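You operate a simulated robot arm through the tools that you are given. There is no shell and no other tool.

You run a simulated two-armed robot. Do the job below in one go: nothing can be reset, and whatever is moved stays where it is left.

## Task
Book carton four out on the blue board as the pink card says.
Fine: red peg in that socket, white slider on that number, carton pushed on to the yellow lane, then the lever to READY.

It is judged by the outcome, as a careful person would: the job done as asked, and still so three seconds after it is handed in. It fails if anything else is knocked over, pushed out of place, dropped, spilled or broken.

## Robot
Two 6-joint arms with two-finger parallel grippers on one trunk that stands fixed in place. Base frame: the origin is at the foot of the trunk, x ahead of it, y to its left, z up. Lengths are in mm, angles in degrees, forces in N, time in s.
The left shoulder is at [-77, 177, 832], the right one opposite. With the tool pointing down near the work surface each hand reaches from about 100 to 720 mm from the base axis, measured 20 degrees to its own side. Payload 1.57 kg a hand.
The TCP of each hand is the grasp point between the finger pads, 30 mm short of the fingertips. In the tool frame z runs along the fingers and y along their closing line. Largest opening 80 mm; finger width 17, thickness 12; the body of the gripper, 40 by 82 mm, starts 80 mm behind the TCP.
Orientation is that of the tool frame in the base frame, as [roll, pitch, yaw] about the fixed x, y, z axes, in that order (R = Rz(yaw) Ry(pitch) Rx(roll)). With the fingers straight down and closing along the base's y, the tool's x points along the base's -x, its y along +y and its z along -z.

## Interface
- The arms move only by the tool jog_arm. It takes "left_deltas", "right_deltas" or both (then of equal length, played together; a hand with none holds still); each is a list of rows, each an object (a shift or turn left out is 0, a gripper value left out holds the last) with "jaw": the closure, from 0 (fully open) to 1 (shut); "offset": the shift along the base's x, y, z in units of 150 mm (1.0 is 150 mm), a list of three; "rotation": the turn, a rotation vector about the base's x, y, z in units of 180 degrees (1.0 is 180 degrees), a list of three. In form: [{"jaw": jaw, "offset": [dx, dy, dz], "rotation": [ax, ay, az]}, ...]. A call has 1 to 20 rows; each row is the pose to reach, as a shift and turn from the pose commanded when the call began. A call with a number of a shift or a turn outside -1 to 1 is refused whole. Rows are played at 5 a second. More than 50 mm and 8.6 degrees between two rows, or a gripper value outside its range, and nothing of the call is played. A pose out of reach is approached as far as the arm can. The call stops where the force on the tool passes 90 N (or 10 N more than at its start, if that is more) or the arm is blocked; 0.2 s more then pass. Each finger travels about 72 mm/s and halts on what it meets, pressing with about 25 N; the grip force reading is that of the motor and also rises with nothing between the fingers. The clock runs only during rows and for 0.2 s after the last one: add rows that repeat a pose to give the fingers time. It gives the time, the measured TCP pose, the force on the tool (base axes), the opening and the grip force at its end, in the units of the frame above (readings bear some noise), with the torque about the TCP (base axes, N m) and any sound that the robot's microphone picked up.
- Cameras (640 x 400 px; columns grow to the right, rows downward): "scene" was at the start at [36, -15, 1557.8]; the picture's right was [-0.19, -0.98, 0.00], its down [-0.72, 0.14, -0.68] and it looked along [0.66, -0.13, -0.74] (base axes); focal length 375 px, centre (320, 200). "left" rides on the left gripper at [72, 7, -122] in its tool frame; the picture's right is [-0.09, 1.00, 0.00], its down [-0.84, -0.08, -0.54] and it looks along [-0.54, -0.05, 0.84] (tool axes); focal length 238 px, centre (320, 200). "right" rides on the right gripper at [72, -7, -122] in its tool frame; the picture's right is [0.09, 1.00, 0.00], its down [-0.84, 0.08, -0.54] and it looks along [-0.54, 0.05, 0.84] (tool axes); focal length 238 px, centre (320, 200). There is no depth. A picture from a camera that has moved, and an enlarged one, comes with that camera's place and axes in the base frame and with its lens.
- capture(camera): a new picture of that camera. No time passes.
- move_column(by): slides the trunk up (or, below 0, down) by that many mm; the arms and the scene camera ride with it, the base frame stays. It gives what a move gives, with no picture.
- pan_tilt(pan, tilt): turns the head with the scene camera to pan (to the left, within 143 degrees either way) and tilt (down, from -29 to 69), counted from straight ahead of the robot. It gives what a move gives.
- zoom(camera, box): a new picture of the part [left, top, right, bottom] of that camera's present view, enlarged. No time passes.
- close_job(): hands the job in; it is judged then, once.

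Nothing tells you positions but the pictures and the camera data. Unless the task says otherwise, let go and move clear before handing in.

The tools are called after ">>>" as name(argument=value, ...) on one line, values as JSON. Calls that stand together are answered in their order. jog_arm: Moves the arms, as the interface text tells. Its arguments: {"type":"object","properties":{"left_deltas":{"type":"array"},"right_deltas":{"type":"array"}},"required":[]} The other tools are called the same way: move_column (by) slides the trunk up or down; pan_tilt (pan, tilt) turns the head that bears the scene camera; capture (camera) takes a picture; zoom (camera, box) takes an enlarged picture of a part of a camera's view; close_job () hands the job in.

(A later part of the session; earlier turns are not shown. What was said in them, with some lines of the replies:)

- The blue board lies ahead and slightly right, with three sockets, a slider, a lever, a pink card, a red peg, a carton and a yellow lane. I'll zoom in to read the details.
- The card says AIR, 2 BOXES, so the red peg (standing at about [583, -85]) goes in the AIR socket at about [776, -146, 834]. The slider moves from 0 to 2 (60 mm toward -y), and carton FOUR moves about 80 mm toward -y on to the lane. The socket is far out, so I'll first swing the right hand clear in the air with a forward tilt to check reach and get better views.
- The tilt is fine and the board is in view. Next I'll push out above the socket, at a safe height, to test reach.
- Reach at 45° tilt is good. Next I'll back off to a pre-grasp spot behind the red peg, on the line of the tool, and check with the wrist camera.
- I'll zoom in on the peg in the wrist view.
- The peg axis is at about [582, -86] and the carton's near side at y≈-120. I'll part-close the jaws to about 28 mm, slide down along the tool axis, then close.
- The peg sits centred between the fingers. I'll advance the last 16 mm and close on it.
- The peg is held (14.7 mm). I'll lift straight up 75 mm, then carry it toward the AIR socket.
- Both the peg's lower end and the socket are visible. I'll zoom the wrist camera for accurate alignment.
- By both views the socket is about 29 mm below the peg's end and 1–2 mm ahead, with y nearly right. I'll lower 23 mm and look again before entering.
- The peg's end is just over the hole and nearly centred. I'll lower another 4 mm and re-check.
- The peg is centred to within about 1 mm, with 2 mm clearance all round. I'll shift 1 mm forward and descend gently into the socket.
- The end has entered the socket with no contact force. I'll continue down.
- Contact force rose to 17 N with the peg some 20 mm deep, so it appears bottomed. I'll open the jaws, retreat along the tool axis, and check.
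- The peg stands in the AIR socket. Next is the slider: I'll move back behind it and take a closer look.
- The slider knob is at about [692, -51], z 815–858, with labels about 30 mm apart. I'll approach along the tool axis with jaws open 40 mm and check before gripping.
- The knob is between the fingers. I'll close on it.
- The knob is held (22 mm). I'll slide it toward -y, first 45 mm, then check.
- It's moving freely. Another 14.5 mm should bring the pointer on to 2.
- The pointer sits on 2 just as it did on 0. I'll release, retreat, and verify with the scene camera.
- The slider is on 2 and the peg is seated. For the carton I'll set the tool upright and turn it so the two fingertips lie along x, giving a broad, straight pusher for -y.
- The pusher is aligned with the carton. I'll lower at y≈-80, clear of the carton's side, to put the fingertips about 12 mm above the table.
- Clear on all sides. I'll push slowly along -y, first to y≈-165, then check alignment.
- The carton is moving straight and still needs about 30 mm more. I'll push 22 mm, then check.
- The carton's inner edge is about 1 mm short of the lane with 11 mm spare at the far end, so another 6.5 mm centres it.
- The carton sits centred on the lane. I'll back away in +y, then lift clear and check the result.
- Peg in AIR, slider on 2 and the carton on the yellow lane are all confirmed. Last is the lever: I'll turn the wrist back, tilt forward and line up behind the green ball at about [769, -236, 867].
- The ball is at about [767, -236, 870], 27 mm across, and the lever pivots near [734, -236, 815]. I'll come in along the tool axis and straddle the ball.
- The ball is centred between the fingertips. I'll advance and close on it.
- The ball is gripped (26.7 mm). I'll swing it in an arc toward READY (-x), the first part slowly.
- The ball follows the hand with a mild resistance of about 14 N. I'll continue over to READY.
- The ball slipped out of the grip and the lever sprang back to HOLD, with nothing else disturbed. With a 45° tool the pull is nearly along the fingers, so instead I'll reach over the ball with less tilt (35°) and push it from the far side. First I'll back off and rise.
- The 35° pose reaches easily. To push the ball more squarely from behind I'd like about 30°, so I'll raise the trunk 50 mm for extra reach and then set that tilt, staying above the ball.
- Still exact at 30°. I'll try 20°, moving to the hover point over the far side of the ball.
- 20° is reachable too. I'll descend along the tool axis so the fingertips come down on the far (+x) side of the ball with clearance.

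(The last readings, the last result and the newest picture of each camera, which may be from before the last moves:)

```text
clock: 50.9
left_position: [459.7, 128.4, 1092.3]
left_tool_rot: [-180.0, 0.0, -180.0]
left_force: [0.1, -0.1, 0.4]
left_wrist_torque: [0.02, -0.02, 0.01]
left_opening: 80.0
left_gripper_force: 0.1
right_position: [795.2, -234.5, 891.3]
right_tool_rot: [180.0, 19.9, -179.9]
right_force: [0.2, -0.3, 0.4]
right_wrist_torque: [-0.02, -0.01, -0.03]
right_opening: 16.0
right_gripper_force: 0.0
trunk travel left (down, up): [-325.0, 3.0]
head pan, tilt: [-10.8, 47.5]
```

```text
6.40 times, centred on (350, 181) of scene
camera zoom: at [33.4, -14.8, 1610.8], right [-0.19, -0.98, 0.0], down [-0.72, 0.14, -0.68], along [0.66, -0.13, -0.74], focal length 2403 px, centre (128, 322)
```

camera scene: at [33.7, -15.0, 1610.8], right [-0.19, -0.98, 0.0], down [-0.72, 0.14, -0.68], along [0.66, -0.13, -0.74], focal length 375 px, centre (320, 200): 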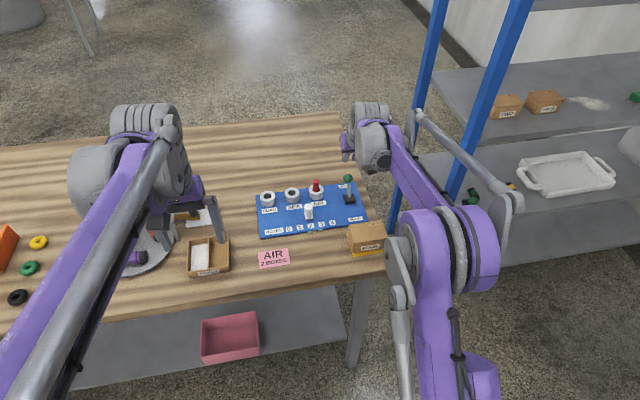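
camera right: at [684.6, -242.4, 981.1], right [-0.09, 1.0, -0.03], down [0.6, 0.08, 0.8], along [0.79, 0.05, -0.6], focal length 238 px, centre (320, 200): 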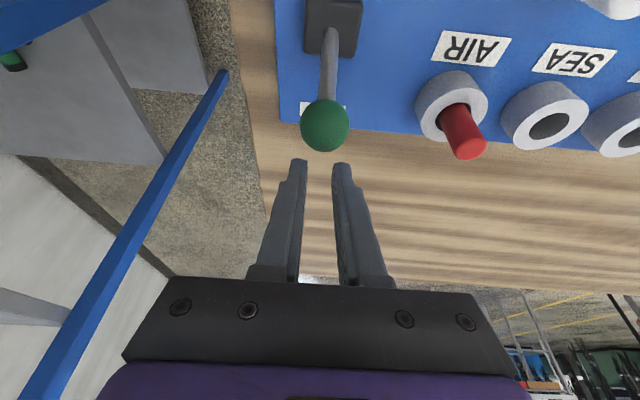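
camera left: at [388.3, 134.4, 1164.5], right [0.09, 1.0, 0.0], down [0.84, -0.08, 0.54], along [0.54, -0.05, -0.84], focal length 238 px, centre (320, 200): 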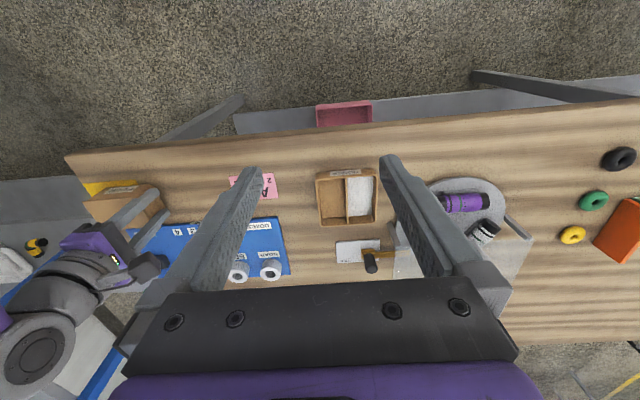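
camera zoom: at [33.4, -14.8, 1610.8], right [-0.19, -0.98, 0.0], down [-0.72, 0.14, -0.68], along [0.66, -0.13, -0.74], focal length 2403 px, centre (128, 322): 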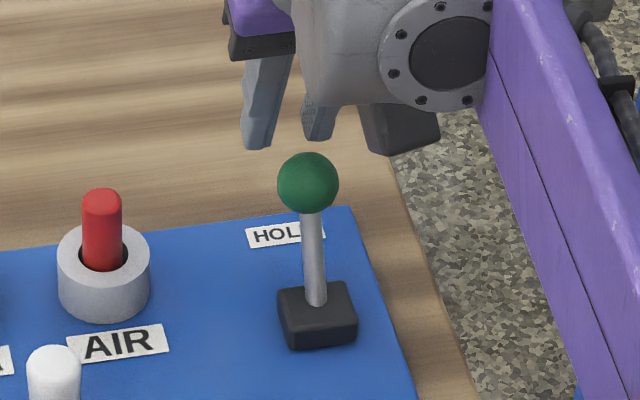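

The fingers are beyond the ball with about 20 mm of overlap below its contact point. I'll draw the hand toward -x along the lever's arc, first to roughly upright.

>>> jog_arm(right_deltas=[{"offset": [-0.047, -0.003, -0.013]}, {"offset": [-0.089, -0.003, -0.02]}, {"offset": [-0.123, -0.003, 0.0]}, {"offset": [-0.157, -0.003, 0.01]}, {"offset": [-0.195, -0.003, 0.022]}, {"offset": [-0.229, -0.003, 0.03]}])

>>> capture(camera="right")

>>> zoom(camera="scene", box=[300, 150, 400, 212])

```text
clock: 52.3
left_position: [459.6, 127.3, 1092.3]
left_tool_rot: [180.0, 0.0, -180.0]
left_force: [0.5, 0.3, -0.2]
left_wrist_torque: [0.0, 0.04, 0.01]
left_opening: 80.0
left_gripper_force: 0.0
right_position: [760.9, -236.1, 896.7]
right_tool_rot: [-180.0, 20.0, 180.0]
right_force: [0.4, 0.9, 3.6]
right_wrist_torque: [0.06, -0.01, -0.01]
right_opening: 16.6
right_gripper_force: 0.5
trunk travel left (down, up): [-325.0, 3.0]
head pan, tilt: [-10.8, 47.5]
```

```text
taken
camera right: at [650.0, -243.6, 985.7], right [-0.09, 1.0, -0.03], down [0.6, 0.08, 0.8], along [0.79, 0.05, -0.61], focal length 238 px, centre (320, 200)
```

right: 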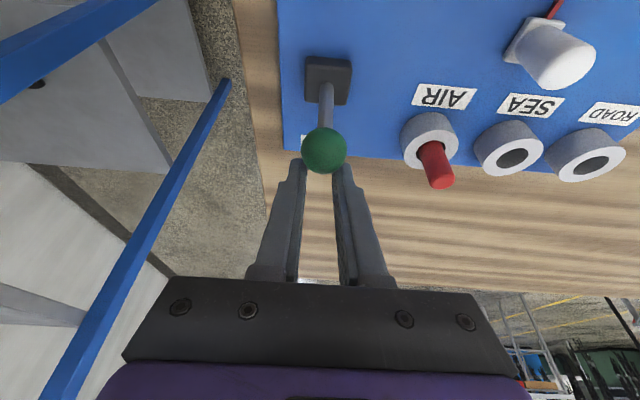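

```text
6.40 times, centred on (350, 181) of scene
camera zoom: at [33.4, -14.7, 1610.7], right [-0.19, -0.98, 0.0], down [-0.72, 0.14, -0.68], along [0.66, -0.13, -0.74], focal length 2403 px, centre (128, 322)
```

zoom: 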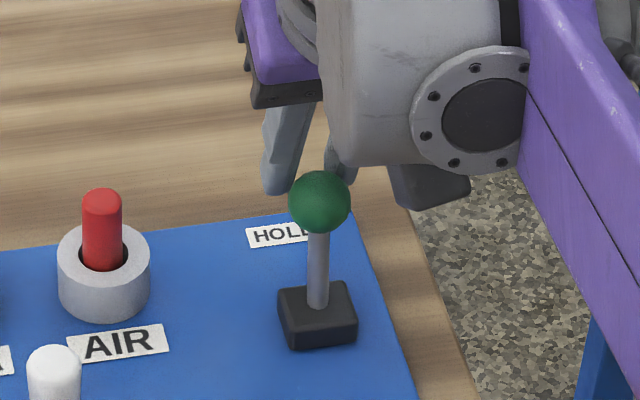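

The ball has started to follow. I'll continue over the top of the arc.

>>> jog_arm(right_deltas=[{"offset": [-0.04, 0, 0.005]}, {"offset": [-0.08, 0, 0.007]}, {"offset": [-0.12, 0, 0.007]}, {"offset": [-0.15, 0, 0.003]}])

>>> capture(camera="right")

>>> zoom(camera="scene", box=[300, 150, 400, 212])

```text
clock: 53.3
left_position: [459.7, 128.2, 1093.2]
left_tool_rot: [-180.0, 0.0, 180.0]
left_force: [-0.2, -0.2, -0.2]
left_wrist_torque: [0.0, 0.01, 0.0]
left_opening: 79.9
left_gripper_force: 0.1
right_position: [738.4, -234.7, 896.2]
right_tool_rot: [180.0, 20.0, 180.0]
right_force: [-0.7, 0.2, 0.2]
right_wrist_torque: [-0.02, 0.02, -0.02]
right_opening: 16.3
right_gripper_force: 0.2
trunk travel left (down, up): [-325.0, 3.0]
head pan, tilt: [-10.8, 47.5]
```

```text
taken
camera right: at [627.4, -244.2, 986.0], right [-0.09, 1.0, -0.03], down [0.6, 0.08, 0.8], along [0.79, 0.05, -0.61], focal length 238 px, centre (320, 200)
```

right: 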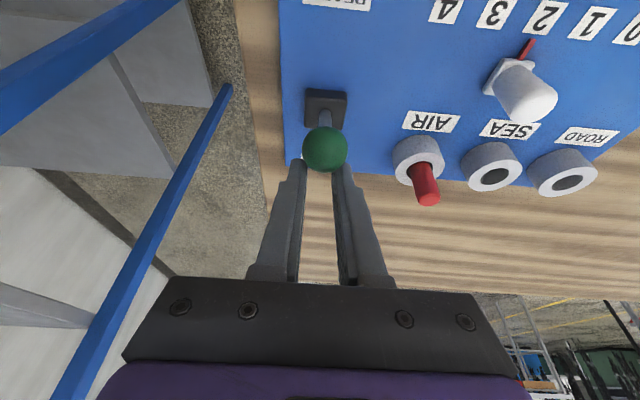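

```text
6.40 times, centred on (350, 181) of scene
camera zoom: at [33.5, -14.9, 1610.8], right [-0.19, -0.98, 0.0], down [-0.72, 0.14, -0.68], along [0.66, -0.13, -0.74], focal length 2403 px, centre (128, 322)
```

zoom: 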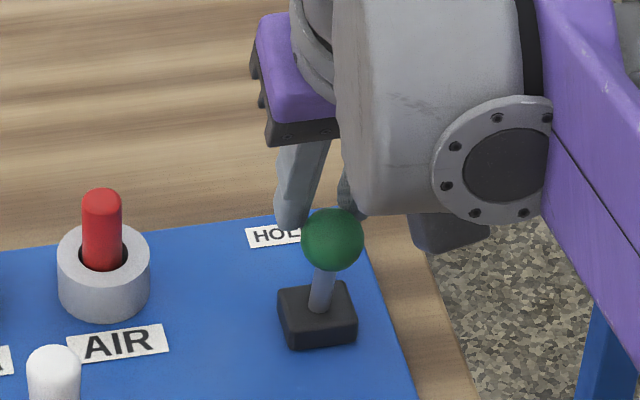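

The lever is upright or just past, with almost no force. I'll keep following the arc down toward READY.

>>> jog_arm(right_deltas=[{"offset": [-0.04, 0, -0.008]}, {"offset": [-0.08, 0, -0.02]}, {"offset": [-0.12, 0, -0.037]}, {"offset": [-0.15, 0, -0.053]}])

>>> capture(camera="right")

>>> zoom(camera="scene", box=[300, 150, 400, 212])

```text
clock: 54.3
left_position: [460.2, 128.7, 1093.0]
left_tool_rot: [180.0, -0.1, -180.0]
left_force: [0.4, -0.3, 0.1]
left_wrist_torque: [-0.03, -0.04, 0.03]
left_opening: 80.3
left_gripper_force: 0.0
right_position: [717.5, -235.7, 889.5]
right_tool_rot: [180.0, 20.1, 180.0]
right_force: [13.2, 3.0, 7.1]
right_wrist_torque: [0.02, -0.22, -0.01]
right_opening: 19.3
right_gripper_force: 13.0
trunk travel left (down, up): [-325.0, 3.0]
head pan, tilt: [-10.8, 47.5]
```

```text
taken
camera right: at [606.6, -243.3, 978.6], right [-0.09, 1.0, -0.03], down [0.6, 0.08, 0.8], along [0.8, 0.05, -0.6], focal length 238 px, centre (320, 200)
```

right: 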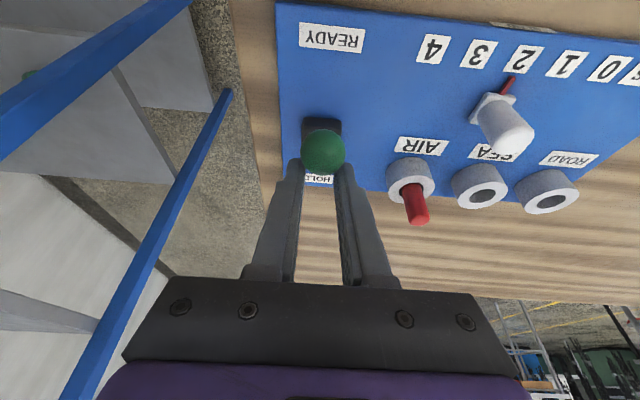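

```text
6.40 times, centred on (350, 181) of scene
camera zoom: at [34.4, -14.1, 1611.0], right [-0.19, -0.98, 0.0], down [-0.72, 0.14, -0.67], along [0.66, -0.13, -0.74], focal length 2403 px, centre (128, 322)
```

zoom: 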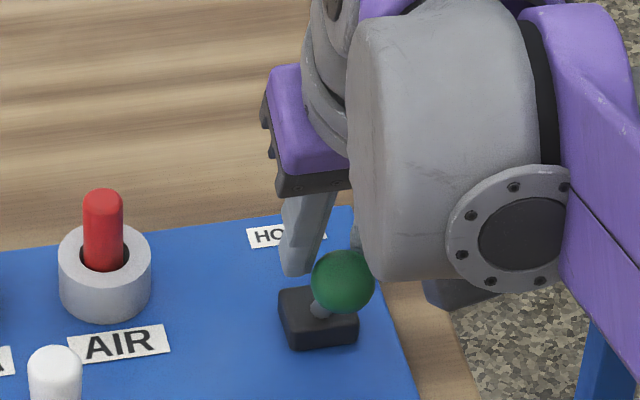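

The ball is now at about [706, -235, 872], mirror-symmetric to HOLD, and the force is rising as if on its stop. I'll back off a few millimetres and see whether it stays.

>>> jog_arm(right_deltas=[{"offset": [0.03, 0, 0.012]}, {"offset": [0.07, 0, 0.03]}, {"offset": [0.07, 0, 0.03]}, {"offset": [0.07, 0, 0.03]}])

>>> capture(camera="right")

>>> zoom(camera="scene", box=[300, 150, 400, 212])

```text
clock: 55.3
left_position: [459.4, 127.5, 1092.9]
left_tool_rot: [-180.0, -0.1, 180.0]
left_force: [-0.4, -1.3, 1.0]
left_wrist_torque: [-0.04, -0.01, 0.0]
left_opening: 80.1
left_gripper_force: 0.0
right_position: [725.2, -236.3, 892.3]
right_tool_rot: [-179.9, 20.0, 180.0]
right_force: [0.7, 1.0, 0.5]
right_wrist_torque: [-0.01, 0.0, 0.04]
right_opening: 16.3
right_gripper_force: 0.1
trunk travel left (down, up): [-325.0, 3.0]
head pan, tilt: [-10.8, 47.5]
```

```text
taken
camera right: at [615.5, -244.3, 982.5], right [-0.09, 1.0, -0.03], down [0.6, 0.08, 0.8], along [0.79, 0.05, -0.61], focal length 238 px, centre (320, 200)
```

right: 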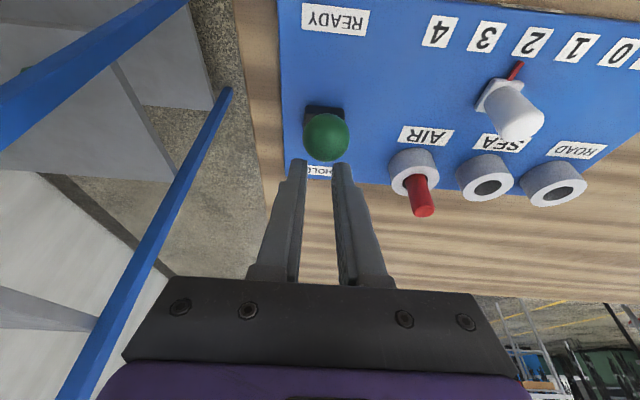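

```text
6.40 times, centred on (350, 181) of scene
camera zoom: at [33.4, -15.0, 1610.7], right [-0.19, -0.98, 0.0], down [-0.72, 0.14, -0.68], along [0.66, -0.13, -0.74], focal length 2403 px, centre (128, 322)
```

zoom: 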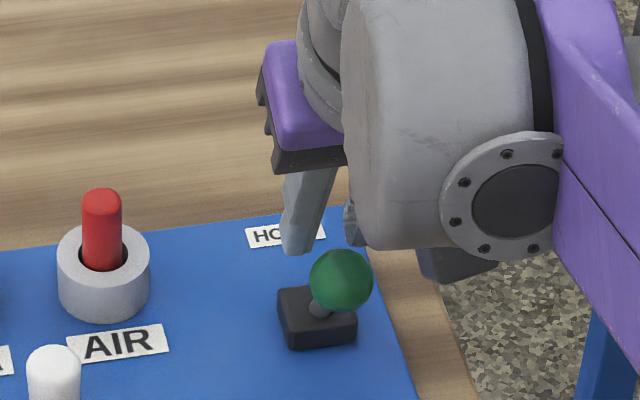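

The lever stays at READY after the fingers leave. I'll retreat upward along the tool axis and then back to a clear position.

>>> jog_arm(right_deltas=[{"offset": [0.07, 0, 0.03]}, {"offset": [0.05, 0, 0.15]}, {"offset": [0.0, 0, 0.35]}, {"offset": [-0.05, 0, 0.6]}, {"offset": [-0.15, 0, 0.85]}, {"offset": [-0.4, -0.05, 0.95]}, {"offset": [-0.7, -0.1, 0.95]}, {"offset": [-1.0, -0.15, 0.95]}])

>>> jog_arm(right_deltas=[{"offset": [-0.25, -0.05, 0]}, {"offset": [-0.5, -0.1, 0]}, {"offset": [-0.7, -0.2, 0]}])

>>> zoom(camera="scene", box=[240, 160, 400, 260])

>>> capture(camera="right")

>>> capture(camera="scene")

```text
clock: 57.1
left_position: [458.3, 127.9, 1093.1]
left_tool_rot: [-180.0, 0.1, 179.9]
left_force: [0.2, -0.4, -0.6]
left_wrist_torque: [-0.02, -0.03, -0.02]
left_opening: 80.1
left_gripper_force: 0.0
right_position: [574.7, -259.0, 1034.4]
right_tool_rot: [180.0, 20.1, -179.9]
right_force: [-0.6, 0.7, -0.5]
right_wrist_torque: [-0.02, -0.01, 0.02]
right_opening: 15.7
right_gripper_force: 0.1
trunk travel left (down, up): [-325.0, 3.0]
head pan, tilt: [-10.8, 47.5]
```

```text
clock: 57.9
left_position: [459.9, 127.4, 1093.3]
left_tool_rot: [-180.0, -0.1, 180.0]
left_force: [-0.4, 0.3, -0.3]
left_wrist_torque: [0.0, 0.0, 0.01]
left_opening: 80.2
left_gripper_force: 0.1
right_position: [470.2, -288.6, 1035.7]
right_tool_rot: [-179.9, 20.0, -180.0]
right_force: [0.1, -0.3, 0.0]
right_wrist_torque: [-0.01, -0.01, -0.02]
right_opening: 16.1
right_gripper_force: 0.3
trunk travel left (down, up): [-325.0, 3.0]
head pan, tilt: [-10.8, 47.5]
```

```text
4.00 times, centred on (320, 210) of scene
camera zoom: at [32.9, -15.2, 1610.8], right [-0.19, -0.98, 0.0], down [-0.72, 0.14, -0.68], along [0.66, -0.13, -0.74], focal length 1502 px, centre (320, 160)
```

zoom: 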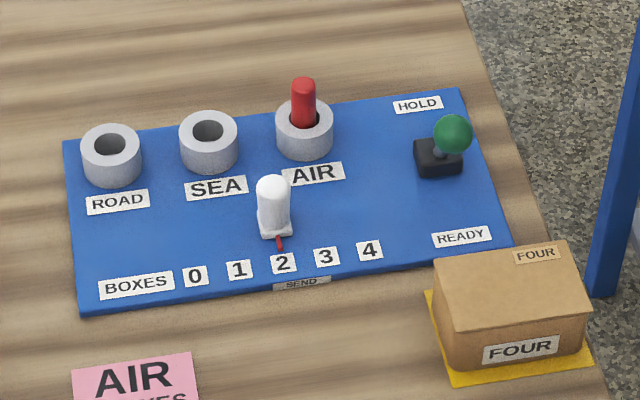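

```text
taken
camera right: at [360.1, -296.3, 1125.6], right [-0.09, 1.0, -0.03], down [0.6, 0.08, 0.8], along [0.79, 0.05, -0.6], focal length 238 px, centre (320, 200)
```

right: 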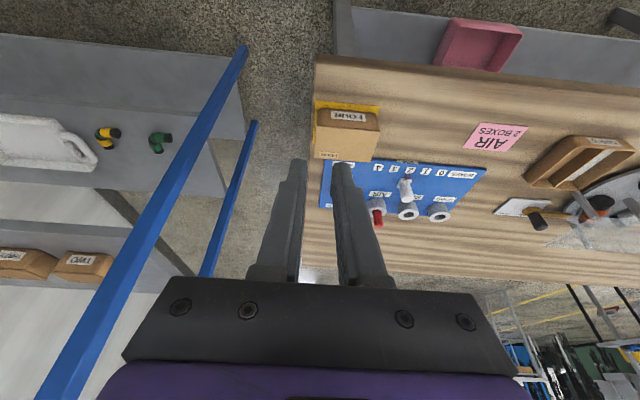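

```text
taken
camera scene: at [32.9, -15.2, 1610.8], right [-0.19, -0.98, 0.0], down [-0.72, 0.14, -0.68], along [0.66, -0.13, -0.74], focal length 375 px, centre (320, 200)
```

scene: 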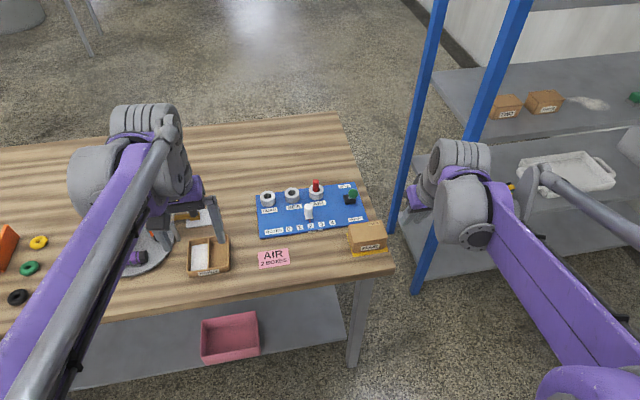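

Everything appears done. I'll take one close look at the lever, peg and carton to be sure before handing in.

>>> zoom(camera="scene", box=[300, 165, 396, 225])

>>> zoom(camera="scene", box=[320, 200, 416, 260])

>>> zoom(camera="left", box=[60, 160, 300, 310])

```text
6.67 times, centred on (348, 195) of scene
camera zoom: at [32.9, -15.2, 1610.8], right [-0.19, -0.98, 0.0], down [-0.72, 0.14, -0.68], along [0.66, -0.13, -0.74], focal length 2503 px, centre (133, 233)
```

zoom: 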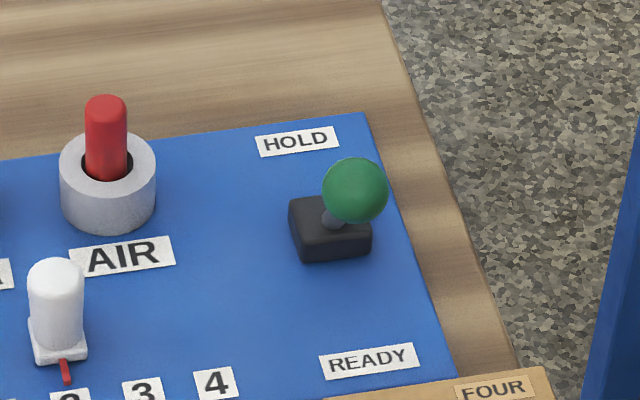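

```text
6.67 times, centred on (368, 230) of scene
camera zoom: at [32.9, -15.2, 1610.8], right [-0.19, -0.98, 0.0], down [-0.72, 0.14, -0.68], along [0.66, -0.13, -0.74], focal length 2503 px, centre (0, 0)
```

zoom: 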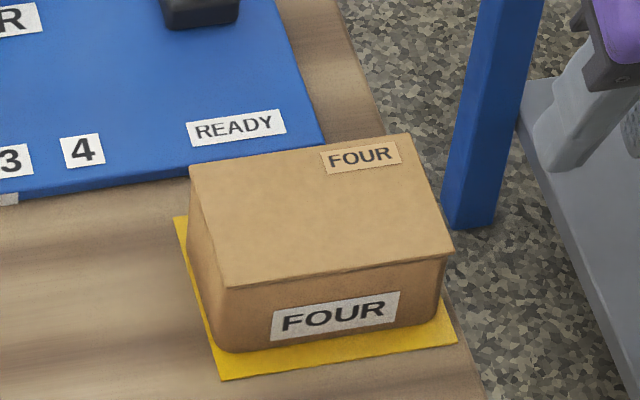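

```text
2.67 times, centred on (180, 235) of left
camera zoom: at [387.8, 134.3, 1214.7], right [0.09, 1.0, 0.0], down [0.84, -0.08, 0.54], along [0.54, -0.05, -0.84], focal length 636 px, centre (693, 107)
```

zoom: 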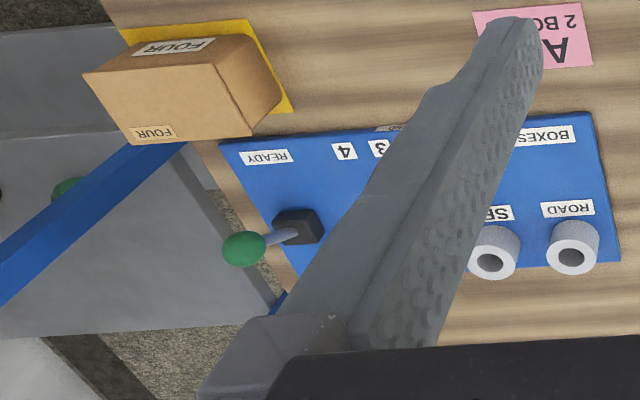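

I'm satisfied with the final state and am handing the job in:
- **Peg:** standing in the AIR socket.
- **Slider:** pointer on 2.
- **Carton FOUR:** wholly within the yellow lane.
- **Lever:** ball at about [707, -235, 869], on the READY side, and it stayed there by itself.
- **Hands:** both clear, and I see nothing else moved.

>>> close_job()

```text
The job is handed in.
```

Carton four is booked out on the blue board as the pink card says (AIR, 2 boxes), and the job is handed in.

- **Peg:** the red peg is seated in the AIR socket.
- **Slider:** the white slider's pointer is on 2.
- **Carton:** carton FOUR is wholly on the yellow lane, with a margin on each side I could see.
- **Lever:** it is at READY, done last. My first pull slipped off the ball and the lever sprang back to HOLD. I then pushed it over from the far side, and it stayed at READY after I let go.

I saw nothing else knocked or moved, and both hands were clear before I handed in. The trunk is 50 mm higher than at the start, because I raised it for reach at the lever.
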